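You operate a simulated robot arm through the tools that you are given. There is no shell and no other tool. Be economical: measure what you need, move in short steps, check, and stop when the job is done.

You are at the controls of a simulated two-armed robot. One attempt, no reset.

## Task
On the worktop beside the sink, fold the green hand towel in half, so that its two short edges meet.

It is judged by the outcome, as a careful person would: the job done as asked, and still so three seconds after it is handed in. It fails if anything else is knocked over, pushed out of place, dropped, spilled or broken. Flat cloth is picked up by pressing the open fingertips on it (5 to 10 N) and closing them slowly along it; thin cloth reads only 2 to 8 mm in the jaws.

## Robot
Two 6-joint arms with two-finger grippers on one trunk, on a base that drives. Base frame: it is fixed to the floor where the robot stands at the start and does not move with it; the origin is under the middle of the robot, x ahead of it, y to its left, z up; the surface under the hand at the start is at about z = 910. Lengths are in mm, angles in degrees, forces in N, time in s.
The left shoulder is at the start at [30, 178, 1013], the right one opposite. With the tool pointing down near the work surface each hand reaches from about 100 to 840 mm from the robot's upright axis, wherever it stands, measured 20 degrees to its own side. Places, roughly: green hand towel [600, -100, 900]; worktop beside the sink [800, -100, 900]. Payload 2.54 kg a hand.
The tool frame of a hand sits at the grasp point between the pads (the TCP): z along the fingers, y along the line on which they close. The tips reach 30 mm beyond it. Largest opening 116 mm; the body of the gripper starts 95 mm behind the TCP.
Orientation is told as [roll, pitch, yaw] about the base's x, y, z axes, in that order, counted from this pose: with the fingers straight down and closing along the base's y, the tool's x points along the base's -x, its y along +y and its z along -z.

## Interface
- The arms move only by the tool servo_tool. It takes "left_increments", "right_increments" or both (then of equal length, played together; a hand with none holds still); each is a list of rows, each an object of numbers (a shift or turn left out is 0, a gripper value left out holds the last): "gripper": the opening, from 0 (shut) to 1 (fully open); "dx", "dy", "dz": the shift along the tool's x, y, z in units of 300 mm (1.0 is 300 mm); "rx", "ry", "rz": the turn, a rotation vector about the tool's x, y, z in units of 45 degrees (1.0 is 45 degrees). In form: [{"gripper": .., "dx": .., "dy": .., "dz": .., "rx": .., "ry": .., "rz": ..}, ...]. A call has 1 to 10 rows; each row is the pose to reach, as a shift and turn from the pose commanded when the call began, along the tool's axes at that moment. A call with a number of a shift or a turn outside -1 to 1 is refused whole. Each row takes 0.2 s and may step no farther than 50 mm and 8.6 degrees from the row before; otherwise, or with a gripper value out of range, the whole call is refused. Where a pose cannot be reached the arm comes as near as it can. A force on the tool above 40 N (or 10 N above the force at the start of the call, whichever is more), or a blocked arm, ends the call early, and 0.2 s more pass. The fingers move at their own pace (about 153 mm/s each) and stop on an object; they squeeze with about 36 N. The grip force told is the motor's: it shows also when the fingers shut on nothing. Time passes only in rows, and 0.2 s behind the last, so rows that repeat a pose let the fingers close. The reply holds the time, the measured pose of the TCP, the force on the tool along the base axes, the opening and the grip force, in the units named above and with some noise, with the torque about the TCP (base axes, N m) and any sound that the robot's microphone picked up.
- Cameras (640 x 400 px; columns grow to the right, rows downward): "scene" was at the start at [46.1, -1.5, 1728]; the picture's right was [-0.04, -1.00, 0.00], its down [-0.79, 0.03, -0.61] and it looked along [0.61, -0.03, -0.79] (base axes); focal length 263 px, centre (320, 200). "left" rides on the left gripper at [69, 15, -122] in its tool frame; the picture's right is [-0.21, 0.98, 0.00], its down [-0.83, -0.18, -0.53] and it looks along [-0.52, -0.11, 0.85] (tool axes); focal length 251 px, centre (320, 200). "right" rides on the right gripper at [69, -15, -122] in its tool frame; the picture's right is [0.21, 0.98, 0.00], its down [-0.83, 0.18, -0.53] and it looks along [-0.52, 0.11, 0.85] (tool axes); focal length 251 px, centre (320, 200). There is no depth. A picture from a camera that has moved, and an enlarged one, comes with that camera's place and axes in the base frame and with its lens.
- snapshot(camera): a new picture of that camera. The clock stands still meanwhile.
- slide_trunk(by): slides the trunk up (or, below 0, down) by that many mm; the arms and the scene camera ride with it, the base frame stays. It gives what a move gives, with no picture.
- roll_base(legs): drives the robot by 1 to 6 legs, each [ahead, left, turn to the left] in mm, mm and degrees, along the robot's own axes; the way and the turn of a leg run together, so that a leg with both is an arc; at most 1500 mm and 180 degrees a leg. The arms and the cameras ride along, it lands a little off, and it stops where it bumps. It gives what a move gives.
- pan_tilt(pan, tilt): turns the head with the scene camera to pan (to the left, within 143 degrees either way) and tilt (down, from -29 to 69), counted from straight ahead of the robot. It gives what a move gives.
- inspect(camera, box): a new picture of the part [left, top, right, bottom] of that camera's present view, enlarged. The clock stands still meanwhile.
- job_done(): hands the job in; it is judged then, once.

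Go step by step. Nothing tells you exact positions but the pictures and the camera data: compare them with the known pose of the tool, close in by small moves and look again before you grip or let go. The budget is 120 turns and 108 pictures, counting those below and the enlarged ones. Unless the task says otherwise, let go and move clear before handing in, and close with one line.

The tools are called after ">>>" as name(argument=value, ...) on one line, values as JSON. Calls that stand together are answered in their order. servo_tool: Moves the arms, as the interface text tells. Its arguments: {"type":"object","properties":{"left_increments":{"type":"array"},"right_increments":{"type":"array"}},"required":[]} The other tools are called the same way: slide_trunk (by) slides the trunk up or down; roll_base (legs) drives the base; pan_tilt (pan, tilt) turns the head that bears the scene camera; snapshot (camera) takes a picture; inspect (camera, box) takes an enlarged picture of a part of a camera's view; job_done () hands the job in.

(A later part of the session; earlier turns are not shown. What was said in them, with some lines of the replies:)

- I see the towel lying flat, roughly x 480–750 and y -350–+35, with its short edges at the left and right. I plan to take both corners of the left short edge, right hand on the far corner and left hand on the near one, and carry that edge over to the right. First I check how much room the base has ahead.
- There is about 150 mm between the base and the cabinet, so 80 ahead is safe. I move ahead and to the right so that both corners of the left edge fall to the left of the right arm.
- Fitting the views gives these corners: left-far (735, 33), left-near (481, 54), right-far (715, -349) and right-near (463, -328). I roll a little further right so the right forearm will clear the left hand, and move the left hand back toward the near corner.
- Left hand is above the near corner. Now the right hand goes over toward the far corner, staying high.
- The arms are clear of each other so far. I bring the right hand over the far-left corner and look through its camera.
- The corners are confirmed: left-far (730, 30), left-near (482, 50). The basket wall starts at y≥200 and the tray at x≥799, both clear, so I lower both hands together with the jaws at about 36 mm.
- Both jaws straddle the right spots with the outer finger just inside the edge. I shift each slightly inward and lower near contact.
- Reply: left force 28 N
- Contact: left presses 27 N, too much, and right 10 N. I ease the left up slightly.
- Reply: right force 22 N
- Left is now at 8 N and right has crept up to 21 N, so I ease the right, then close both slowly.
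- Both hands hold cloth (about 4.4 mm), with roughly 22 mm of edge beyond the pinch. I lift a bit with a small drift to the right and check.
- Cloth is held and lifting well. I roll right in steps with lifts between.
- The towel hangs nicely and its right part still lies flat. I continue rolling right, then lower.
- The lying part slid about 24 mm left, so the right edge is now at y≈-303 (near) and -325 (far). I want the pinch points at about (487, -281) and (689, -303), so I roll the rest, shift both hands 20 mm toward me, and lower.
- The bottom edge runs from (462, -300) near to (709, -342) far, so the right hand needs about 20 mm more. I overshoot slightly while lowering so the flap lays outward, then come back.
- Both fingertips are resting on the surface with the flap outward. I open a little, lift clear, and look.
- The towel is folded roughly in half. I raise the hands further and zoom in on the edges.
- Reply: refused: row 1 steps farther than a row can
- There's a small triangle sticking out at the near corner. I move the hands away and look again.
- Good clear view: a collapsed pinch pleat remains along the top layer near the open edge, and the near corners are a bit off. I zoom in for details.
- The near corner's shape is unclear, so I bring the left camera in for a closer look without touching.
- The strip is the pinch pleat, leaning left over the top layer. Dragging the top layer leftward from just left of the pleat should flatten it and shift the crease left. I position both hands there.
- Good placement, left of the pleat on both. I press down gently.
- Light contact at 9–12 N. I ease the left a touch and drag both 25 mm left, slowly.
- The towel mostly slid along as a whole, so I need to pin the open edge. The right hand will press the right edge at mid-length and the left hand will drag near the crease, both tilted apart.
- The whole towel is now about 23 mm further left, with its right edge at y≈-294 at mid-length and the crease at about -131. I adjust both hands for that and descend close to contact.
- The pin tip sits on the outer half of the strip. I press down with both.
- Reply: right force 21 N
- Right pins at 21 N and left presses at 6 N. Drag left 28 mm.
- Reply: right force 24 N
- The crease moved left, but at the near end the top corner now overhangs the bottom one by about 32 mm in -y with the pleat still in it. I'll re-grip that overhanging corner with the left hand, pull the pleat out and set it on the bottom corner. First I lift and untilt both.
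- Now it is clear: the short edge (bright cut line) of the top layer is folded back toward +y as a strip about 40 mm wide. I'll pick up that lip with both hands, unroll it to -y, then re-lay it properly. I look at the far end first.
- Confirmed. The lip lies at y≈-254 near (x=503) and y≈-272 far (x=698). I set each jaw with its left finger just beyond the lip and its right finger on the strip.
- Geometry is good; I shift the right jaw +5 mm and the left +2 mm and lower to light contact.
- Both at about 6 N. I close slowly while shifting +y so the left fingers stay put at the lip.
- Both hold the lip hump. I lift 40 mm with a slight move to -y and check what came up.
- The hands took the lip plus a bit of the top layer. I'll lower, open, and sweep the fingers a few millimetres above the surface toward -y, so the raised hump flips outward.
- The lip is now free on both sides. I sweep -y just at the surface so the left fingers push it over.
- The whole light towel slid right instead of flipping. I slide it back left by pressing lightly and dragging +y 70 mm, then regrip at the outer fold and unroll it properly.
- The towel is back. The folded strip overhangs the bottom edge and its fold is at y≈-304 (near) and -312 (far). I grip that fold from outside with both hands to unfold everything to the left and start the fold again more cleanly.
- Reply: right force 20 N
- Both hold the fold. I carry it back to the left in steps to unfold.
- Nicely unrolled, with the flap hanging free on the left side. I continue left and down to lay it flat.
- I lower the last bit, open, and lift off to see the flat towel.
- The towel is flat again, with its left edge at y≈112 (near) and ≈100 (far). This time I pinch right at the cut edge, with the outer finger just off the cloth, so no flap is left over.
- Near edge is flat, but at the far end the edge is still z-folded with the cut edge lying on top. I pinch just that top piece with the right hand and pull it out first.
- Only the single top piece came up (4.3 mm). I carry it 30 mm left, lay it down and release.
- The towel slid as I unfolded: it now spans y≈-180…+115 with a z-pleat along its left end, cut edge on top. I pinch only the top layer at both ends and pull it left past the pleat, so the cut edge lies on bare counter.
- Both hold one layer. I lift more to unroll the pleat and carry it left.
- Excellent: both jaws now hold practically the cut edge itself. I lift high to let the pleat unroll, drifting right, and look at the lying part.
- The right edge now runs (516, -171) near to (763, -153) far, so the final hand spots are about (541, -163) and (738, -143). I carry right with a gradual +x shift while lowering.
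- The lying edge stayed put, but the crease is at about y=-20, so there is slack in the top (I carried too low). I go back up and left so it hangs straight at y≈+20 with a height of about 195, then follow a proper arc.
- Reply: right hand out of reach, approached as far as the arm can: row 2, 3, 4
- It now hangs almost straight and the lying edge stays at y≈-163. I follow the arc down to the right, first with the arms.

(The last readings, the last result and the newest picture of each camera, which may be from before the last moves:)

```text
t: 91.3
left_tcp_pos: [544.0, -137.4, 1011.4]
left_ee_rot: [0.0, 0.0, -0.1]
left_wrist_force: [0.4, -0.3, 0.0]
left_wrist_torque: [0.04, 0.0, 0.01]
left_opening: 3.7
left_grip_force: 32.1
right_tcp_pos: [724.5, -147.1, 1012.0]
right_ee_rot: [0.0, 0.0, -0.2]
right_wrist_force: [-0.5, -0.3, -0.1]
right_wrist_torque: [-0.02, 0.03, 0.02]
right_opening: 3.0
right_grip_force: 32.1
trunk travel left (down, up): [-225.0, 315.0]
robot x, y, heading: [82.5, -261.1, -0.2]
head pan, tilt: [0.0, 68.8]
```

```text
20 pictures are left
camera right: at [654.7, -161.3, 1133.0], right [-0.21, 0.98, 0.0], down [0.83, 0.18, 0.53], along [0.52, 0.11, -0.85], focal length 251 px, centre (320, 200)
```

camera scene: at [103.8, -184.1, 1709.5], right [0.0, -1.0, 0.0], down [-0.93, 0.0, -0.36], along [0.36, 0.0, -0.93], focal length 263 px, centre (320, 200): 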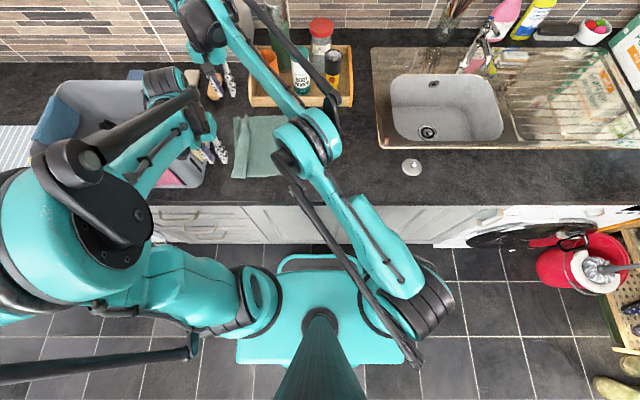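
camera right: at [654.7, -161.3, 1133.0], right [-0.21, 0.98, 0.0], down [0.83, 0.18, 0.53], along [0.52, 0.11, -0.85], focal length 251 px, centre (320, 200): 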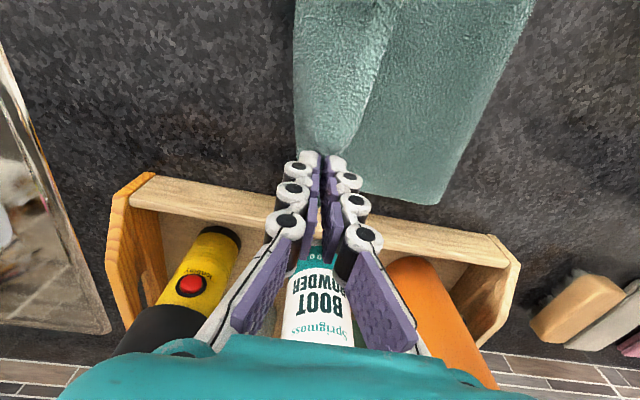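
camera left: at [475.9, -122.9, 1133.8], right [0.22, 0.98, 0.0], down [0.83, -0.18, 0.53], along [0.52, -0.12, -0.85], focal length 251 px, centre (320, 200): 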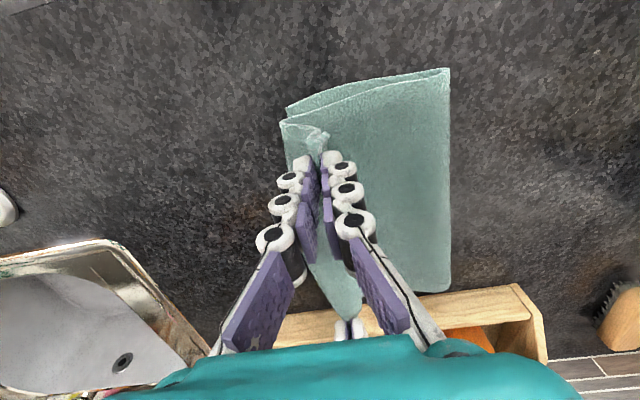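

The cloth is limp and hangs as a curtain, so the arc peeled the crease to y≈-20 with about 215 mm on top and 150 below. I go back left and low to re-lay the bottom half, then return along a straight diagonal (height lost = distance travelled).

>>> servo_tool(left_increments=[{"dz": -0.1, "dy": 0.03}, {"dz": -0.2, "dy": 0.08}, {"dz": -0.3, "dy": 0.13}], right_increments=[{"dz": -0.1, "dy": 0.03}, {"dz": -0.2, "dy": 0.08}, {"dz": -0.3, "dy": 0.13}])

>>> roll_base(legs=[[0, 130, 0]])

>>> servo_tool(left_increments=[{"dy": 0.08, "dz": 0.03}, {"dy": 0.16, "dz": 0.09}, {"dy": 0.2, "dz": 0.13}, {"dy": 0.2, "dz": 0.13}], right_increments=[{"dy": 0.08, "dz": 0.03}, {"dy": 0.16, "dz": 0.09}, {"dy": 0.22, "dz": 0.13}, {"dy": 0.22, "dz": 0.13}])

>>> snapshot(camera="left")

>>> snapshot(camera="right")

```text
t: 92.1
left_tcp_pos: [541.7, -99.5, 1103.5]
left_ee_rot: [0.0, -0.1, -0.2]
left_wrist_force: [0.5, -0.2, 0.0]
left_wrist_torque: [0.04, -0.06, 0.02]
left_opening: 3.6
left_grip_force: 33.2
right_tcp_pos: [722.8, -107.4, 1101.9]
right_ee_rot: [0.0, -0.2, 0.0]
right_wrist_force: [-0.6, 0.5, 0.2]
right_wrist_torque: [0.02, -0.03, 0.0]
right_opening: 2.7
right_grip_force: 32.3
trunk travel left (down, up): [-225.0, 315.0]
robot x, y, heading: [77.5, -260.0, 0.0]
head pan, tilt: [0.0, 68.8]
```

```text
t: 93.4
left_tcp_pos: [542.9, 29.4, 1102.3]
left_ee_rot: [-0.1, 0.0, -0.2]
left_wrist_force: [0.1, 0.7, 0.3]
left_wrist_torque: [0.02, -0.01, 0.01]
left_opening: 3.8
left_grip_force: 32.2
right_tcp_pos: [723.8, 23.6, 1099.6]
right_ee_rot: [-0.1, 0.0, -0.1]
right_wrist_force: [0.3, 0.5, 0.0]
right_wrist_torque: [-0.07, 0.02, -0.06]
right_opening: 2.9
right_grip_force: 31.7
trunk travel left (down, up): [-225.0, 315.0]
robot x, y, heading: [80.1, -132.3, 0.0]
head pan, tilt: [0.0, 68.8]
```

```text
t: 94.4
left_tcp_pos: [542.3, 89.0, 1063.6]
left_ee_rot: [0.1, -0.1, -0.2]
left_wrist_force: [0.4, 0.6, -0.6]
left_wrist_torque: [0.03, -0.03, -0.01]
left_opening: 3.6
left_grip_force: 33.1
right_tcp_pos: [724.5, 86.8, 1062.0]
right_ee_rot: [0.0, 0.0, -0.1]
right_wrist_force: [-0.2, 0.1, 0.7]
right_wrist_torque: [0.04, -0.05, -0.01]
right_opening: 2.7
right_grip_force: 31.8
trunk travel left (down, up): [-225.0, 315.0]
robot x, y, heading: [79.1, -128.7, -0.2]
head pan, tilt: [0.0, 68.8]
```

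```text
19 pictures are left
camera left: at [475.3, 104.2, 1185.8], right [0.22, 0.98, 0.0], down [0.83, -0.18, 0.53], along [0.52, -0.12, -0.85], focal length 251 px, centre (320, 200)
```

left: 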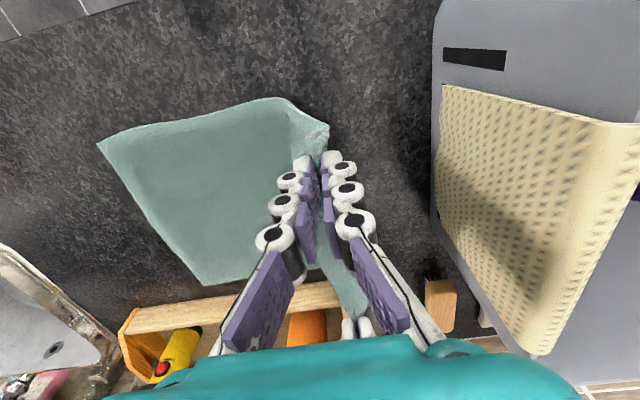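

```text
18 pictures are left
camera right: at [655.1, 72.9, 1183.7], right [-0.21, 0.98, 0.0], down [0.83, 0.18, 0.53], along [0.52, 0.11, -0.85], focal length 251 px, centre (320, 200)
```

right: 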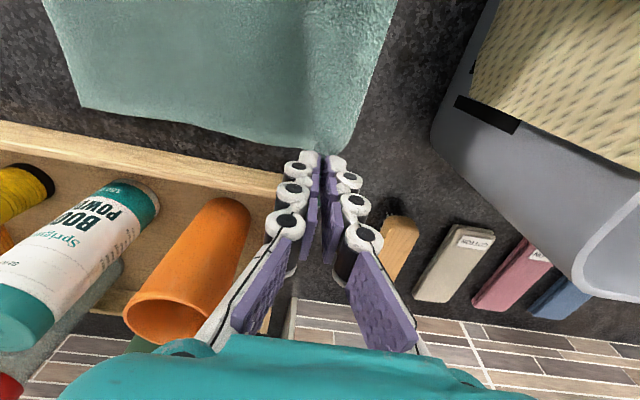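

The bottom half is re-laid: right edge (517, -170) to (764, -162), and the cloth leaves the counter at y≈+42. Now I return via a diagonal in small lower-then-roll steps so the crease stays near y≈+17.

>>> servo_tool(left_increments=[{"dy": -0.08, "dz": -0.06}, {"dy": -0.16, "dz": -0.11}, {"dy": -0.227, "dz": -0.135}, {"dy": -0.25, "dz": -0.07}, {"dy": -0.29, "dz": -0.01}], right_increments=[{"dy": -0.08, "dz": -0.06}, {"dy": -0.16, "dz": -0.11}, {"dy": -0.227, "dz": -0.135}, {"dy": -0.25, "dz": -0.07}, {"dy": -0.29, "dz": -0.01}])

>>> roll_base(legs=[[0, -40, 0]])

>>> servo_tool(left_increments=[{"dz": 0.07, "dy": -0.015}, {"dz": 0.15, "dy": -0.03}], right_increments=[{"dz": 0.07, "dy": -0.015}, {"dz": 0.15, "dy": -0.03}])

>>> roll_base(legs=[[0, -45, 0]])

>>> snapshot(camera="left")

```text
t: 95.6
left_tcp_pos: [542.9, 0.4, 1067.6]
left_ee_rot: [0.2, -0.1, -0.1]
left_wrist_force: [-0.1, -1.3, -0.1]
left_wrist_torque: [0.05, -0.01, 0.04]
left_opening: 3.3
left_grip_force: 31.5
right_tcp_pos: [723.7, 0.6, 1065.0]
right_ee_rot: [0.0, 0.1, -0.1]
right_wrist_force: [0.2, -1.0, -0.1]
right_wrist_torque: [0.03, -0.04, -0.02]
right_opening: 2.6
right_grip_force: 32.0
trunk travel left (down, up): [-225.0, 315.0]
robot x, y, heading: [78.4, -130.5, -0.1]
head pan, tilt: [0.0, 68.8]
```

```text
t: 96.5
left_tcp_pos: [542.2, -39.4, 1066.8]
left_ee_rot: [0.1, 0.0, 0.0]
left_wrist_force: [-0.2, -0.1, -0.2]
left_wrist_torque: [0.08, -0.03, 0.02]
left_opening: 3.8
left_grip_force: 33.5
right_tcp_pos: [723.9, -39.9, 1065.5]
right_ee_rot: [0.0, 0.0, -0.2]
right_wrist_force: [-0.3, -0.8, 0.0]
right_wrist_torque: [0.09, 0.02, -0.05]
right_opening: 2.6
right_grip_force: 32.6
trunk travel left (down, up): [-225.0, 315.0]
robot x, y, heading: [75.7, -171.0, -0.1]
head pan, tilt: [0.0, 68.8]
```

```text
t: 97.0
left_tcp_pos: [542.0, -46.8, 1021.9]
left_ee_rot: [0.0, 0.0, -0.1]
left_wrist_force: [0.3, 0.1, 0.2]
left_wrist_torque: [0.04, 0.02, 0.02]
left_opening: 3.5
left_grip_force: 32.4
right_tcp_pos: [724.1, -49.6, 1018.5]
right_ee_rot: [0.0, 0.0, -0.2]
right_wrist_force: [0.0, -0.4, -0.6]
right_wrist_torque: [0.01, -0.02, -0.02]
right_opening: 2.8
right_grip_force: 32.1
trunk travel left (down, up): [-225.0, 315.0]
robot x, y, heading: [81.9, -172.0, -0.3]
head pan, tilt: [0.0, 68.8]
```

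```text
t: 98.0
left_tcp_pos: [541.7, -92.5, 1022.3]
left_ee_rot: [0.1, 0.0, -0.1]
left_wrist_force: [0.0, 0.1, 0.4]
left_wrist_torque: [0.11, -0.01, 0.02]
left_opening: 3.3
left_grip_force: 32.2
right_tcp_pos: [724.2, -94.4, 1017.9]
right_ee_rot: [0.1, 0.0, -0.2]
right_wrist_force: [0.1, -1.1, 0.3]
right_wrist_torque: [0.11, 0.01, 0.03]
right_opening: 2.8
right_grip_force: 32.0
trunk travel left (down, up): [-225.0, 315.0]
robot x, y, heading: [77.1, -210.5, -0.2]
head pan, tilt: [0.0, 68.8]
```

```text
17 pictures are left
camera left: at [473.9, -76.8, 1143.8], right [0.22, 0.98, 0.0], down [0.82, -0.18, 0.53], along [0.52, -0.11, -0.85], focal length 251 px, centre (320, 200)
```

left: 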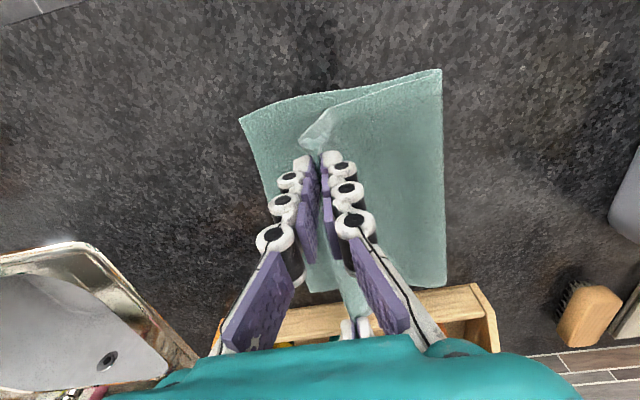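

Crease is now at y≈+18, as wanted. I continue lowering and moving right to the final edge.

>>> servo_tool(left_increments=[{"dz": 0.07}, {"dz": 0.13}], right_increments=[{"dz": 0.06, "dx": -0.02}, {"dz": 0.115, "dx": -0.04}])

>>> roll_base(legs=[[0, -45, 0]])

>>> snapshot(camera="left")

>>> inspect(camera="right", box=[220, 0, 500, 210])

```text
t: 98.5
left_tcp_pos: [542.6, -89.7, 982.8]
left_ee_rot: [0.1, 0.0, -0.3]
left_wrist_force: [1.1, 0.3, 0.4]
left_wrist_torque: [0.04, -0.02, -0.02]
left_opening: 3.6
left_grip_force: 32.5
right_tcp_pos: [736.8, -93.6, 983.7]
right_ee_rot: [0.1, 0.0, -0.2]
right_wrist_force: [-0.6, 0.7, 0.5]
right_wrist_torque: [0.01, -0.02, -0.01]
right_opening: 2.8
right_grip_force: 31.5
trunk travel left (down, up): [-225.0, 315.0]
robot x, y, heading: [80.9, -211.6, -0.1]
head pan, tilt: [0.0, 68.8]
```

```text
t: 99.5
left_tcp_pos: [541.3, -136.9, 983.8]
left_ee_rot: [0.2, 0.0, -0.2]
left_wrist_force: [0.8, -1.7, 0.4]
left_wrist_torque: [0.12, -0.03, 0.06]
left_opening: 3.4
left_grip_force: 33.0
right_tcp_pos: [737.1, -139.7, 985.4]
right_ee_rot: [0.1, 0.0, -0.4]
right_wrist_force: [0.5, -0.6, 0.2]
right_wrist_torque: [0.08, 0.02, -0.01]
right_opening: 2.8
right_grip_force: 32.3
trunk travel left (down, up): [-225.0, 315.0]
robot x, y, heading: [82.3, -254.0, 0.1]
head pan, tilt: [0.0, 68.8]
```

```text
16 pictures are left
camera left: at [473.8, -120.9, 1104.8], right [0.22, 0.98, 0.0], down [0.82, -0.19, 0.53], along [0.52, -0.11, -0.85], focal length 251 px, centre (320, 200)
```

left: 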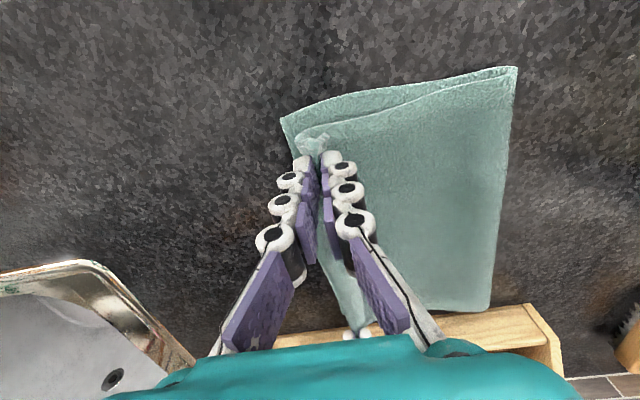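

```text
1.90 times, centred on (360, 105) of right
camera zoom: at [667.7, -154.1, 1106.8], right [-0.21, 0.98, 0.0], down [0.83, 0.18, 0.53], along [0.52, 0.11, -0.85], focal length 479 px, centre (244, 381)
```

zoom: 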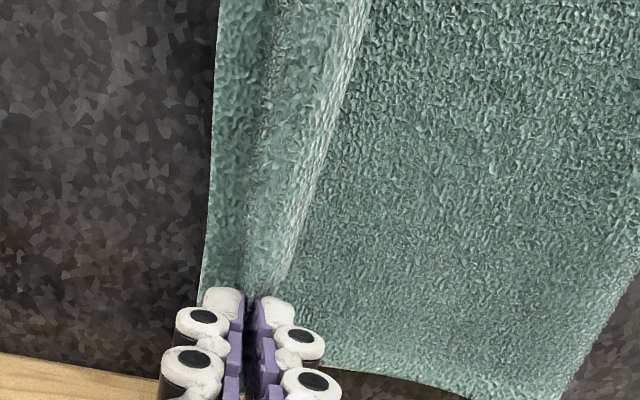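

The near and far pinches are within about 10 mm of the cut edge, with just a small roll in the middle. I lower onto the bottom edge and release.

>>> servo_tool(left_increments=[{"dz": 0.03, "dy": -0.03}, {"dz": 0.06, "dy": -0.06}, {"dz": 0.09, "dy": -0.073}, {"dz": 0.115, "dy": -0.066}, {"dz": 0.115, "dy": -0.062, "gripper": 0.04}, {"dz": 0.11, "dy": -0.062, "gripper": 0.12}, {"dz": 0.08, "dy": -0.062, "gripper": 0.16}, {"dz": 0.0, "dy": -0.062}, {"dz": -0.12, "dy": -0.062}], right_increments=[{"dz": 0.03, "dy": -0.03}, {"dz": 0.06, "dy": -0.06}, {"dz": 0.09, "dy": -0.073}, {"dz": 0.12, "dy": -0.066}, {"dz": 0.12, "dy": -0.062, "gripper": 0.04}, {"dz": 0.11, "dy": -0.062, "gripper": 0.12}, {"dz": 0.08, "dy": -0.062, "gripper": 0.16}, {"dz": 0.0, "dy": -0.062}, {"dz": -0.12, "dy": -0.062}])

>>> servo_tool(left_increments=[{"dz": -0.12}, {"dz": -0.2, "dy": 0.08}, {"dz": -0.25, "dy": 0.2}, {"dz": -0.25, "dy": 0.33}, {"dz": -0.25, "dy": 0.46}], right_increments=[{"dz": -0.12}, {"dz": -0.2, "dy": -0.08}, {"dz": -0.25, "dy": -0.2}, {"dz": -0.25, "dy": -0.33}, {"dz": -0.25, "dy": -0.46}])

>>> inspect(camera="scene", box=[210, 80, 370, 190])

```text
t: 101.5
left_tcp_pos: [540.6, -154.5, 1018.8]
left_ee_rot: [0.0, -0.1, -0.2]
left_wrist_force: [-0.4, 0.2, 0.4]
left_wrist_torque: [0.02, -0.03, 0.02]
left_opening: 18.5
left_grip_force: 0.0
right_tcp_pos: [734.9, -156.2, 1021.1]
right_ee_rot: [0.0, -0.1, -0.3]
right_wrist_force: [-1.2, 0.7, 0.3]
right_wrist_torque: [-0.01, -0.03, 0.01]
right_opening: 18.5
right_grip_force: 0.2
trunk travel left (down, up): [-225.0, 315.0]
robot x, y, heading: [79.6, -257.0, -0.0]
head pan, tilt: [0.0, 68.8]
```

```text
t: 102.7
left_tcp_pos: [542.8, -14.5, 1094.6]
left_ee_rot: [0.1, -0.2, -0.1]
left_wrist_force: [-1.4, 0.3, 0.4]
left_wrist_torque: [-0.02, -0.01, 0.01]
left_opening: 18.5
left_grip_force: 0.1
right_tcp_pos: [736.9, -296.3, 1096.0]
right_ee_rot: [0.0, 0.0, -0.4]
right_wrist_force: [-0.1, -0.4, 0.3]
right_wrist_torque: [0.01, -0.02, -0.02]
right_opening: 18.4
right_grip_force: 0.0
trunk travel left (down, up): [-225.0, 315.0]
robot x, y, heading: [77.6, -259.1, -0.1]
head pan, tilt: [0.0, 68.8]
```

```text
3.64 times, centred on (290, 135) of scene
camera zoom: at [107.0, -256.6, 1709.4], right [0.0, -1.0, 0.0], down [-0.93, 0.0, -0.36], along [0.36, 0.0, -0.93], focal length 956 px, centre (429, 436)
```

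zoom: 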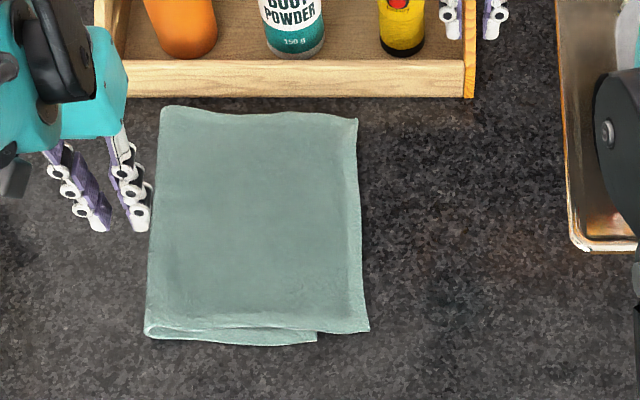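

Very good: released, the flap swung outward and it lies flat. But the top now overhangs the bottom by about 47 mm at the near corner (crease too far right). I regrip the clean overhanging edge from the right side; there is no flap problem that way.

>>> roll_base(legs=[[0, -60, 0]])

>>> servo_tool(left_increments=[{"dy": -0.13, "gripper": 0.21}, {"dy": -0.26}, {"dx": -0.017, "dy": -0.378}, {"dx": -0.017, "dy": -0.378, "dz": 0.12}, {"dx": -0.017, "dy": -0.378, "dz": 0.24}, {"dx": -0.017, "dy": -0.378, "dz": 0.36}, {"dx": -0.017, "dy": -0.378, "dz": 0.45}], right_increments=[{"dy": 0.13, "gripper": 0.21}, {"dy": 0.26}, {"dy": 0.39, "dx": -0.017}, {"dy": 0.52, "dx": -0.017}, {"dy": 0.604, "dx": -0.017, "dz": 0.1}, {"dy": 0.604, "dx": -0.017, "dz": 0.25}, {"dy": 0.604, "dx": -0.017, "dz": 0.4}, {"dy": 0.604, "dx": -0.017, "dz": 0.45}])

```text
t: 103.6
left_tcp_pos: [542.5, -78.1, 1095.1]
left_ee_rot: [0.2, 0.0, -0.2]
left_wrist_force: [0.1, -0.4, 0.6]
left_wrist_torque: [0.06, -0.01, -0.03]
left_opening: 18.6
left_grip_force: 0.1
right_tcp_pos: [736.5, -358.3, 1094.5]
right_ee_rot: [0.1, 0.0, -0.3]
right_wrist_force: [0.0, -1.2, 0.3]
right_wrist_torque: [0.08, 0.02, -0.01]
right_opening: 18.6
right_grip_force: 0.1
trunk travel left (down, up): [-225.0, 315.0]
robot x, y, heading: [81.6, -322.1, -0.2]
head pan, tilt: [0.0, 68.8]
```

```text
refused: give rows for one hand, or as many for the one as for the other
```

>>> servo_tool(left_increments=[{"dy": -0.13, "gripper": 0.21}, {"dy": -0.26}, {"dx": -0.017, "dy": -0.367}, {"dx": -0.017, "dy": -0.367, "dz": 0.06}, {"dx": -0.017, "dy": -0.367, "dz": 0.16}, {"dx": -0.017, "dy": -0.367, "dz": 0.28}, {"dx": -0.017, "dy": -0.367, "dz": 0.38}, {"dx": -0.017, "dy": -0.367, "dz": 0.45}], right_increments=[{"dy": 0.13, "gripper": 0.21}, {"dy": 0.26}, {"dy": 0.39, "dx": -0.017}, {"dy": 0.52, "dx": -0.017}, {"dy": 0.61, "dx": -0.017, "dz": 0.1}, {"dy": 0.61, "dx": -0.017, "dz": 0.25}, {"dy": 0.61, "dx": -0.017, "dz": 0.38}, {"dy": 0.61, "dx": -0.017, "dz": 0.45}])

>>> inspect(camera="left", box=[220, 60, 460, 220])

>>> inspect(camera="right", box=[220, 60, 460, 220])

```text
t: 105.4
left_tcp_pos: [546.3, -186.6, 959.0]
left_ee_rot: [0.0, 0.0, -0.2]
left_wrist_force: [-0.6, 0.0, -0.8]
left_wrist_torque: [0.01, 0.01, 0.04]
left_opening: 24.3
left_grip_force: 0.2
right_tcp_pos: [742.2, -176.8, 958.4]
right_ee_rot: [0.0, 0.0, -0.3]
right_wrist_force: [-0.2, -0.5, -0.5]
right_wrist_torque: [0.02, 0.02, -0.02]
right_opening: 24.4
right_grip_force: 0.1
trunk travel left (down, up): [-225.0, 315.0]
robot x, y, heading: [81.5, -318.1, -0.1]
head pan, tilt: [0.0, 68.8]
```

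```text
2.50 times, centred on (340, 140) of left
camera zoom: at [480.0, -171.2, 1080.9], right [0.22, 0.98, 0.0], down [0.82, -0.18, 0.53], along [0.52, -0.12, -0.85], focal length 629 px, centre (270, 350)
```

zoom: 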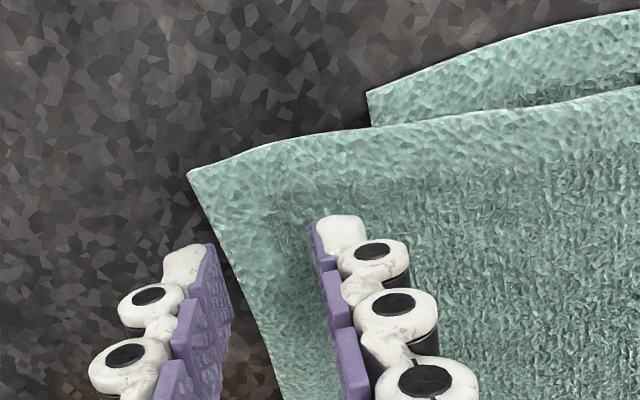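

```text
2.50 times, centred on (340, 140) of right
camera zoom: at [672.7, -190.4, 1081.2], right [-0.21, 0.98, 0.0], down [0.83, 0.18, 0.53], along [0.52, 0.11, -0.85], focal length 629 px, centre (270, 350)
```

zoom: 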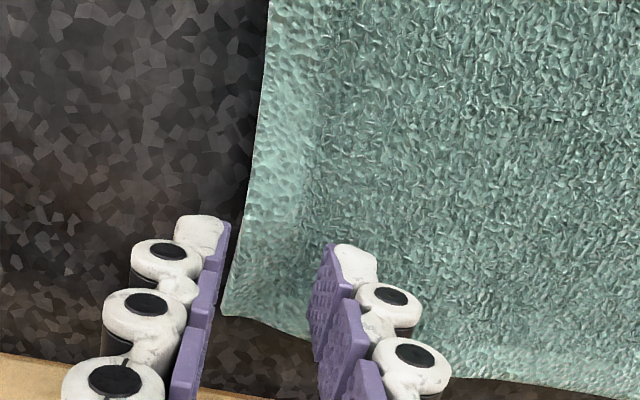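

Perfect straddle on the clean cut edge. I lower to contact.

>>> servo_tool(left_increments=[{"dy": -0.013, "dz": 0.025}, {"dy": -0.013, "dz": 0.045}, {"dy": -0.013, "dz": 0.054}, {"dy": -0.013, "dz": 0.054}], right_increments=[{"dy": -0.004, "dz": 0.025}, {"dy": -0.004, "dz": 0.045}, {"dy": -0.004, "dz": 0.053}, {"dy": -0.004, "dz": 0.053}])

```text
t: 106.4
left_tcp_pos: [546.3, -190.7, 943.0]
left_ee_rot: [-0.1, -0.1, -0.2]
left_wrist_force: [0.9, 0.2, 2.0]
left_wrist_torque: [0.04, -0.02, -0.01]
left_opening: 24.4
left_grip_force: 0.0
right_tcp_pos: [741.3, -175.4, 943.2]
right_ee_rot: [0.0, 0.1, -0.3]
right_wrist_force: [0.4, 0.1, 3.2]
right_wrist_torque: [0.08, -0.03, -0.03]
right_opening: 24.2
right_grip_force: 0.0
trunk travel left (down, up): [-225.0, 315.0]
robot x, y, heading: [79.8, -315.1, 0.0]
head pan, tilt: [0.0, 68.8]
```

>>> servo_tool(left_increments=[{"dz": 0.005}, {"dz": 0.005, "gripper": 0.17, "dy": -0.005}, {"dz": 0.005, "gripper": 0.13, "dy": -0.01}, {"dz": 0.005, "gripper": 0.09, "dy": -0.015}, {"dz": 0.005, "gripper": 0.05, "dy": -0.02}, {"dz": 0.005, "gripper": 0.0, "dy": -0.025}, {"dz": 0.005, "gripper": 0.0, "dy": -0.025}, {"dz": -0.05, "dy": -0.02}, {"dz": -0.12, "dy": -0.01}], right_increments=[{"dz": 0.004}, {"dz": 0.004, "gripper": 0.17, "dy": -0.005}, {"dz": 0.004, "gripper": 0.13, "dy": -0.01}, {"dz": 0.004, "gripper": 0.09, "dy": -0.015}, {"dz": 0.004, "gripper": 0.05, "dy": -0.02}, {"dz": 0.004, "gripper": 0.0, "dy": -0.025}, {"dz": 0.004, "gripper": 0.0, "dy": -0.025}, {"dz": -0.05, "dy": -0.02}, {"dz": -0.12, "dy": -0.01}])

>>> snapshot(camera="left")

```text
t: 108.4
left_tcp_pos: [546.3, -193.1, 979.4]
left_ee_rot: [0.1, -0.1, -0.2]
left_wrist_force: [0.3, 0.3, -1.0]
left_wrist_torque: [-0.03, 0.06, -0.03]
left_opening: 3.4
left_grip_force: 34.9
right_tcp_pos: [741.0, -178.8, 981.7]
right_ee_rot: [0.1, 0.0, -0.3]
right_wrist_force: [-0.7, -0.5, 0.4]
right_wrist_torque: [0.03, 0.03, 0.02]
right_opening: 2.8
right_grip_force: 32.3
trunk travel left (down, up): [-225.0, 315.0]
robot x, y, heading: [76.2, -318.3, 0.1]
head pan, tilt: [0.0, 68.8]
```

```text
11 pictures are left
camera left: at [478.8, -177.0, 1101.2], right [0.22, 0.98, 0.0], down [0.82, -0.18, 0.53], along [0.52, -0.12, -0.84], focal length 251 px, centre (320, 200)
```

left: 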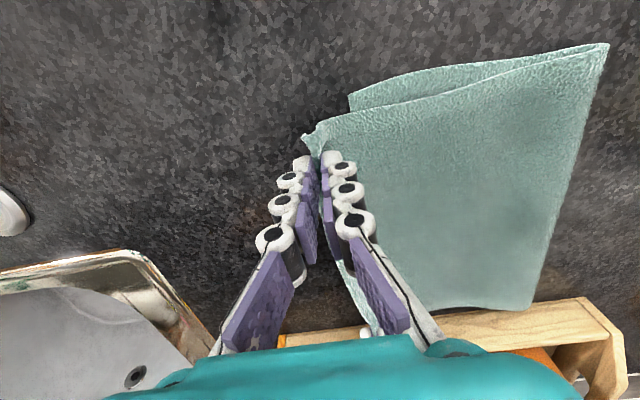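

Clean hold on the edge. I carry it up and left, re-lay the bottom half to beyond y≈+60.

>>> servo_tool(left_increments=[{"dz": -0.1, "dy": 0.02}, {"dz": -0.2, "dy": 0.05}, {"dz": -0.3, "dy": 0.08}, {"dz": -0.4, "dy": 0.1}], right_increments=[{"dz": -0.1, "dy": 0.02}, {"dz": -0.2, "dy": 0.05}, {"dz": -0.3, "dy": 0.08}, {"dz": -0.4, "dy": 0.1}])

>>> roll_base(legs=[[0, 210, 0]])

>>> servo_tool(left_increments=[{"dy": 0.06, "dz": 0.04}, {"dy": 0.12, "dz": 0.09}, {"dy": 0.12, "dz": 0.12}, {"dy": 0.12, "dz": 0.12}], right_increments=[{"dy": 0.06, "dz": 0.04}, {"dy": 0.1, "dz": 0.09}, {"dy": 0.1, "dz": 0.12}, {"dy": 0.1, "dz": 0.12}])

>>> snapshot(camera="left")

```text
t: 109.4
left_tcp_pos: [546.3, -163.4, 1100.0]
left_ee_rot: [0.0, 0.0, -0.2]
left_wrist_force: [0.6, 0.1, -0.1]
left_wrist_torque: [-0.01, -0.01, -0.04]
left_opening: 3.3
left_grip_force: 30.5
right_tcp_pos: [741.8, -149.2, 1100.3]
right_ee_rot: [0.0, -0.2, -0.2]
right_wrist_force: [-0.2, 0.3, -0.2]
right_wrist_torque: [-0.01, -0.01, 0.01]
right_opening: 2.9
right_grip_force: 32.1
trunk travel left (down, up): [-225.0, 315.0]
robot x, y, heading: [77.7, -319.0, -0.3]
head pan, tilt: [0.0, 68.8]
```

```text
t: 111.1
left_tcp_pos: [546.4, 47.0, 1098.9]
left_ee_rot: [-0.1, 0.0, -0.1]
left_wrist_force: [-0.6, 0.7, -0.6]
left_wrist_torque: [-0.06, 0.0, 0.01]
left_opening: 3.8
left_grip_force: 31.5
right_tcp_pos: [742.1, 63.2, 1099.0]
right_ee_rot: [-0.1, -0.1, -0.2]
right_wrist_force: [-0.5, 0.5, 0.1]
right_wrist_torque: [-0.02, -0.05, 0.03]
right_opening: 2.9
right_grip_force: 31.9
trunk travel left (down, up): [-225.0, 315.0]
robot x, y, heading: [82.1, -108.8, -0.0]
head pan, tilt: [0.0, 68.8]
```

```text
t: 112.1
left_tcp_pos: [546.8, 82.8, 1062.1]
left_ee_rot: [-0.1, -0.1, -0.2]
left_wrist_force: [0.8, 0.3, -0.1]
left_wrist_torque: [-0.03, -0.04, -0.04]
left_opening: 3.7
left_grip_force: 32.3
right_tcp_pos: [742.2, 92.0, 1063.5]
right_ee_rot: [-0.1, -0.1, -0.2]
right_wrist_force: [-0.2, 0.7, 0.6]
right_wrist_torque: [0.01, -0.01, 0.06]
right_opening: 3.5
right_grip_force: 32.2
trunk travel left (down, up): [-225.0, 315.0]
robot x, y, heading: [79.0, -108.5, -0.0]
head pan, tilt: [0.0, 68.8]
```

```text
10 pictures are left
camera left: at [479.0, 98.5, 1184.4], right [0.22, 0.98, 0.0], down [0.83, -0.18, 0.53], along [0.52, -0.12, -0.85], focal length 251 px, centre (320, 200)
```

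left: 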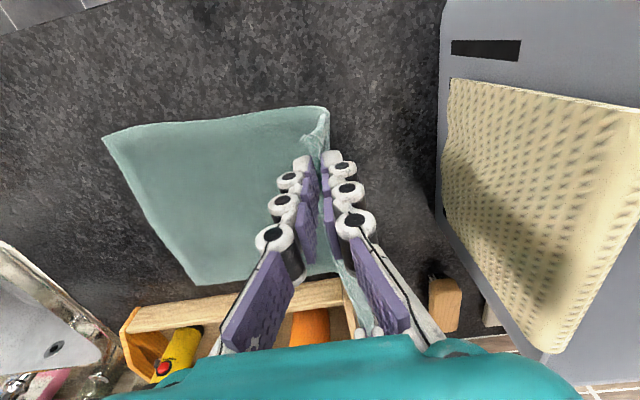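

Bottom half is re-laid with its edge at (513, -161), and the cloth leaves the counter at y≈+80. Now the diagonal return in lower-then-roll steps.

>>> servo_tool(left_increments=[{"dy": -0.08, "dz": -0.06}, {"dy": -0.16, "dz": -0.1}, {"dy": -0.17, "dz": -0.04}, {"dy": -0.18, "dz": 0.03}], right_increments=[{"dy": -0.08, "dz": -0.06}, {"dy": -0.16, "dz": -0.1}, {"dy": -0.17, "dz": -0.04}, {"dy": -0.18, "dz": 0.03}])

>>> roll_base(legs=[[0, -40, 0]])

>>> servo_tool(left_increments=[{"dz": 0.07}, {"dz": 0.15}], right_increments=[{"dz": 0.07}, {"dz": 0.15}])

>>> roll_base(legs=[[0, -45, 0]])

>>> servo_tool(left_increments=[{"dz": 0.07}, {"dz": 0.13}], right_increments=[{"dz": 0.07}, {"dz": 0.13}])

>>> roll_base(legs=[[0, -45, 0]])

>>> snapshot(camera="left")

```text
t: 113.1
left_tcp_pos: [547.4, 28.3, 1053.5]
left_ee_rot: [0.0, 0.0, -0.1]
left_wrist_force: [1.3, -0.4, -0.4]
left_wrist_torque: [-0.02, 0.03, -0.01]
left_opening: 3.8
left_grip_force: 32.5
right_tcp_pos: [742.7, 37.5, 1054.7]
right_ee_rot: [0.0, 0.1, -0.2]
right_wrist_force: [0.9, 0.2, 0.2]
right_wrist_torque: [0.03, 0.01, 0.03]
right_opening: 3.0
right_grip_force: 32.2
trunk travel left (down, up): [-225.0, 315.0]
robot x, y, heading: [82.1, -109.6, -0.1]
head pan, tilt: [0.0, 68.8]
```

```text
t: 113.9
left_tcp_pos: [547.9, -14.1, 1054.0]
left_ee_rot: [0.1, -0.1, -0.1]
left_wrist_force: [0.6, -0.6, 1.5]
left_wrist_torque: [0.07, 0.01, 0.02]
left_opening: 3.1
left_grip_force: 32.7
right_tcp_pos: [742.3, -3.6, 1053.7]
right_ee_rot: [0.1, 0.0, -0.2]
right_wrist_force: [0.2, -1.2, 1.1]
right_wrist_torque: [0.1, 0.01, 0.03]
right_opening: 3.3
right_grip_force: 32.1
trunk travel left (down, up): [-225.0, 315.0]
robot x, y, heading: [77.9, -151.8, 0.1]
head pan, tilt: [0.0, 68.8]
```

```text
t: 114.5
left_tcp_pos: [548.8, -10.9, 1007.3]
left_ee_rot: [0.0, 0.0, -0.1]
left_wrist_force: [0.2, -0.6, 0.4]
left_wrist_torque: [-0.02, 0.02, 0.01]
left_opening: 3.3
left_grip_force: 32.4
right_tcp_pos: [742.2, -4.6, 1008.0]
right_ee_rot: [0.1, 0.0, -0.3]
right_wrist_force: [0.3, -0.2, 0.5]
right_wrist_torque: [0.0, 0.05, 0.04]
right_opening: 3.1
right_grip_force: 31.7
trunk travel left (down, up): [-225.0, 315.0]
robot x, y, heading: [81.9, -148.2, -0.1]
head pan, tilt: [0.0, 68.8]
```

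```text
t: 115.4
left_tcp_pos: [546.8, -58.2, 1008.2]
left_ee_rot: [0.1, 0.0, 0.0]
left_wrist_force: [-0.7, -0.6, 0.5]
left_wrist_torque: [0.02, -0.01, 0.01]
left_opening: 3.5
left_grip_force: 32.9
right_tcp_pos: [742.5, -49.3, 1008.4]
right_ee_rot: [0.1, 0.0, -0.2]
right_wrist_force: [-0.7, -0.8, 0.5]
right_wrist_torque: [0.08, 0.02, 0.02]
right_opening: 2.8
right_grip_force: 31.7
trunk travel left (down, up): [-225.0, 315.0]
robot x, y, heading: [82.0, -195.7, -0.2]
head pan, tilt: [0.0, 68.8]
```

```text
t: 116.0
left_tcp_pos: [548.3, -55.8, 969.3]
left_ee_rot: [0.0, 0.0, -0.2]
left_wrist_force: [-0.2, -0.3, -1.1]
left_wrist_torque: [-0.03, 0.0, 0.01]
left_opening: 3.8
left_grip_force: 33.9
right_tcp_pos: [743.1, -47.8, 969.1]
right_ee_rot: [0.0, 0.0, -0.3]
right_wrist_force: [-0.3, 0.4, 1.1]
right_wrist_torque: [0.01, 0.0, 0.02]
right_opening: 3.1
right_grip_force: 31.8
trunk travel left (down, up): [-225.0, 315.0]
robot x, y, heading: [79.6, -196.5, -0.1]
head pan, tilt: [0.0, 68.8]
```

```text
t: 116.9
left_tcp_pos: [548.4, -103.5, 969.1]
left_ee_rot: [0.0, 0.0, -0.1]
left_wrist_force: [-0.3, -0.5, -0.9]
left_wrist_torque: [0.05, -0.04, -0.02]
left_opening: 3.7
left_grip_force: 32.7
right_tcp_pos: [742.3, -94.2, 970.6]
right_ee_rot: [0.1, 0.0, -0.4]
right_wrist_force: [-0.1, -0.2, 0.1]
right_wrist_torque: [0.1, 0.01, 0.02]
right_opening: 3.0
right_grip_force: 32.3
trunk travel left (down, up): [-225.0, 315.0]
robot x, y, heading: [80.6, -236.5, 0.1]
head pan, tilt: [0.0, 68.8]
```

```text
9 pictures are left
camera left: at [480.0, -87.5, 1090.7], right [0.22, 0.98, 0.0], down [0.82, -0.18, 0.53], along [0.52, -0.11, -0.85], focal length 251 px, centre (320, 200)
```

left: 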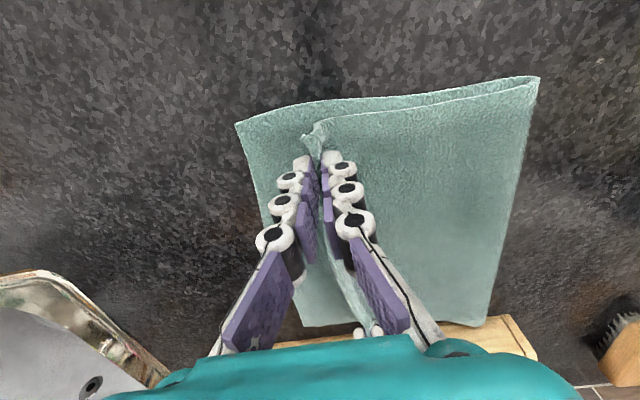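

Crease is at about y=+51, now slightly too far left, and pulling the top taut to the edge will peel it back to about +28. I roll the remaining distance and check both ends.

>>> roll_base(legs=[[0, -42, 0]])

>>> snapshot(camera="left")

>>> snapshot(camera="right")

```text
t: 117.8
left_tcp_pos: [547.2, -144.7, 968.6]
left_ee_rot: [0.1, 0.0, -0.1]
left_wrist_force: [-0.2, -0.9, -0.8]
left_wrist_torque: [0.06, -0.03, -0.03]
left_opening: 3.5
left_grip_force: 32.9
right_tcp_pos: [743.1, -135.9, 969.3]
right_ee_rot: [0.1, 0.1, -0.3]
right_wrist_force: [-1.1, -1.3, 0.5]
right_wrist_torque: [0.08, -0.01, 0.04]
right_opening: 3.1
right_grip_force: 32.2
trunk travel left (down, up): [-225.0, 315.0]
robot x, y, heading: [80.7, -282.1, -0.0]
head pan, tilt: [0.0, 68.8]
```

```text
8 pictures are left
camera left: at [479.9, -129.0, 1090.7], right [0.22, 0.98, 0.0], down [0.82, -0.18, 0.53], along [0.52, -0.11, -0.85], focal length 251 px, centre (320, 200)
```

left: 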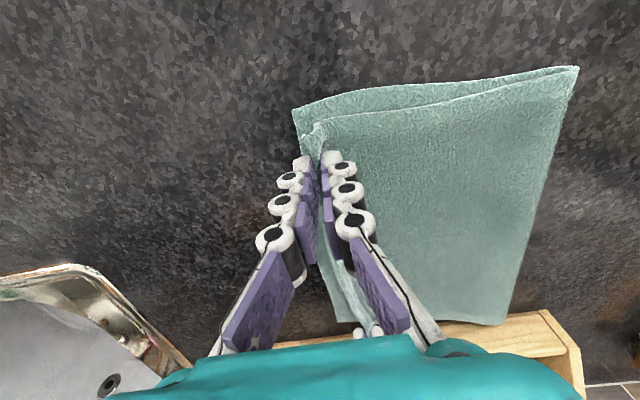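

```text
7 pictures are left
camera right: at [673.2, -150.6, 1092.0], right [-0.21, 0.98, 0.0], down [0.83, 0.18, 0.53], along [0.52, 0.11, -0.85], focal length 251 px, centre (320, 200)
```

right: 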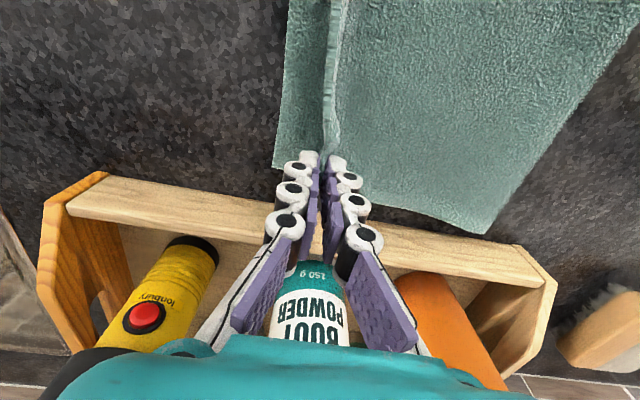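

Near pinch is right, while the far side needs about 18 mm more to the right. I lower with that correction, release gently and back off.

>>> servo_tool(left_increments=[{"dy": -0.005, "dz": 0.02}, {"dy": -0.007, "dz": 0.04}, {"dy": -0.007, "dz": 0.06}, {"dy": -0.007, "dz": 0.076}, {"dy": -0.007, "dz": 0.076, "gripper": 0.06}, {"dy": -0.007, "dz": 0.074, "gripper": 0.12}, {"dy": -0.007, "dz": 0.07, "gripper": 0.18}, {"dy": -0.007, "dz": 0.02}, {"dy": -0.007, "dz": -0.1}], right_increments=[{"dy": -0.03, "dz": 0.02}, {"dy": -0.06, "dz": 0.04}, {"dy": -0.06, "dz": 0.06}, {"dy": -0.06, "dz": 0.078}, {"dy": -0.06, "dz": 0.078, "gripper": 0.06}, {"dy": -0.06, "dz": 0.076, "gripper": 0.12}, {"dy": -0.06, "dz": 0.07, "gripper": 0.18}, {"dy": -0.06, "dz": 0.02}, {"dy": -0.06, "dz": -0.1}])

>>> servo_tool(left_increments=[{"dz": -0.12}, {"dz": -0.2, "dy": 0.08}, {"dz": -0.25, "dy": 0.2}, {"dz": -0.25, "dy": 0.33}, {"dz": -0.25, "dy": 0.46}, {"dz": -0.25, "dy": 0.6}], right_increments=[{"dz": -0.12}, {"dz": -0.2, "dy": -0.08}, {"dz": -0.25, "dy": -0.2}, {"dz": -0.25, "dy": -0.33}, {"dz": -0.25, "dy": -0.46}, {"dz": -0.25, "dy": -0.6}])

>>> inspect(camera="scene", box=[190, 80, 350, 190])

```text
t: 119.8
left_tcp_pos: [543.6, -146.9, 998.7]
left_ee_rot: [0.0, -0.1, -0.1]
left_wrist_force: [-1.1, 0.3, 0.2]
left_wrist_torque: [0.04, -0.04, -0.02]
left_opening: 21.0
left_grip_force: 0.1
right_tcp_pos: [741.4, -152.5, 999.9]
right_ee_rot: [-0.1, -0.1, -0.3]
right_wrist_force: [-0.4, -0.5, 1.0]
right_wrist_torque: [0.03, -0.01, 0.03]
right_opening: 20.8
right_grip_force: 0.0
trunk travel left (down, up): [-225.0, 315.0]
robot x, y, heading: [77.9, -274.1, -0.1]
head pan, tilt: [0.0, 68.8]
```

```text
t: 121.2
left_tcp_pos: [548.2, 35.2, 1074.5]
left_ee_rot: [0.0, 0.0, -0.2]
left_wrist_force: [0.3, 0.2, 0.6]
left_wrist_torque: [0.02, 0.02, 0.02]
left_opening: 21.2
left_grip_force: 0.1
right_tcp_pos: [741.9, -332.3, 1073.4]
right_ee_rot: [0.0, 0.0, -0.3]
right_wrist_force: [-0.2, 0.0, -0.4]
right_wrist_torque: [-0.01, 0.0, 0.0]
right_opening: 20.9
right_grip_force: 0.1
trunk travel left (down, up): [-225.0, 315.0]
robot x, y, heading: [77.6, -281.9, -0.0]
head pan, tilt: [0.0, 68.8]
```

```text
3.64 times, centred on (270, 135) of scene
camera zoom: at [107.3, -279.4, 1709.4], right [0.0, -1.0, 0.0], down [-0.93, 0.0, -0.36], along [0.36, 0.0, -0.93], focal length 956 px, centre (502, 436)
```

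zoom: 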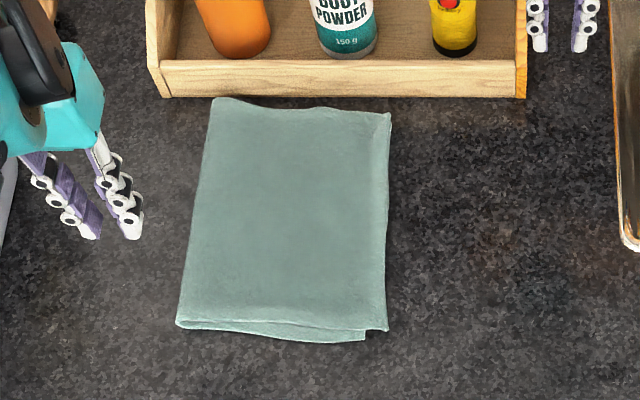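

Very neat now: crease on the left, short edges together on the right, only about 20 mm of overhang at the near corner. I zoom in on the right edge.

>>> inspect(camera="scene", box=[262, 105, 302, 140])

>>> inspect(camera="scene", box=[262, 142, 302, 177])

```text
11.43 times, centred on (282, 122) of scene
camera zoom: at [107.3, -279.4, 1709.4], right [0.0, -1.0, 0.0], down [-0.93, 0.0, -0.36], along [0.36, 0.0, -0.93], focal length 3003 px, centre (754, 1086)
```

zoom: 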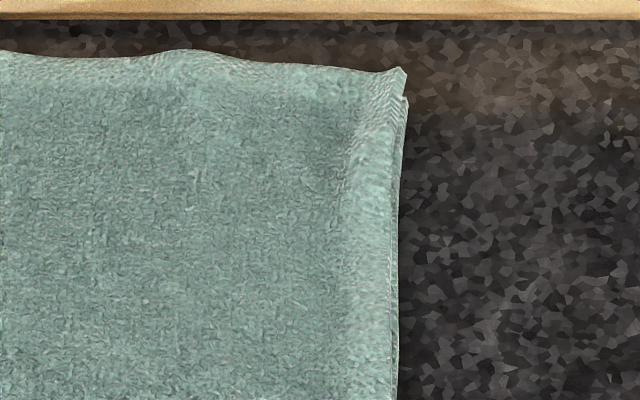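

```text
11.43 times, centred on (282, 160) of scene
camera zoom: at [107.3, -279.4, 1709.4], right [0.0, -1.0, 0.0], down [-0.93, 0.0, -0.36], along [0.36, 0.0, -0.93], focal length 3003 px, centre (754, 663)
```

zoom: 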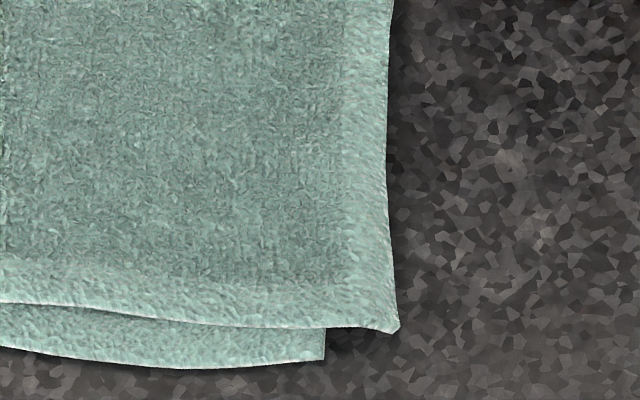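

The towel lies folded: the far ends of the short edges are level, the near ends are within about 2 cm, and nothing else was moved. Both hands are open and clear, so I hand in.

>>> job_done()

```text
The job is handed in.
```

The green hand towel is folded in half with its short edges together: they line up at the far end, but the top edge overhangs by about 2 cm at the near end. It lies further left and back than at the start, close to the bottle tray.
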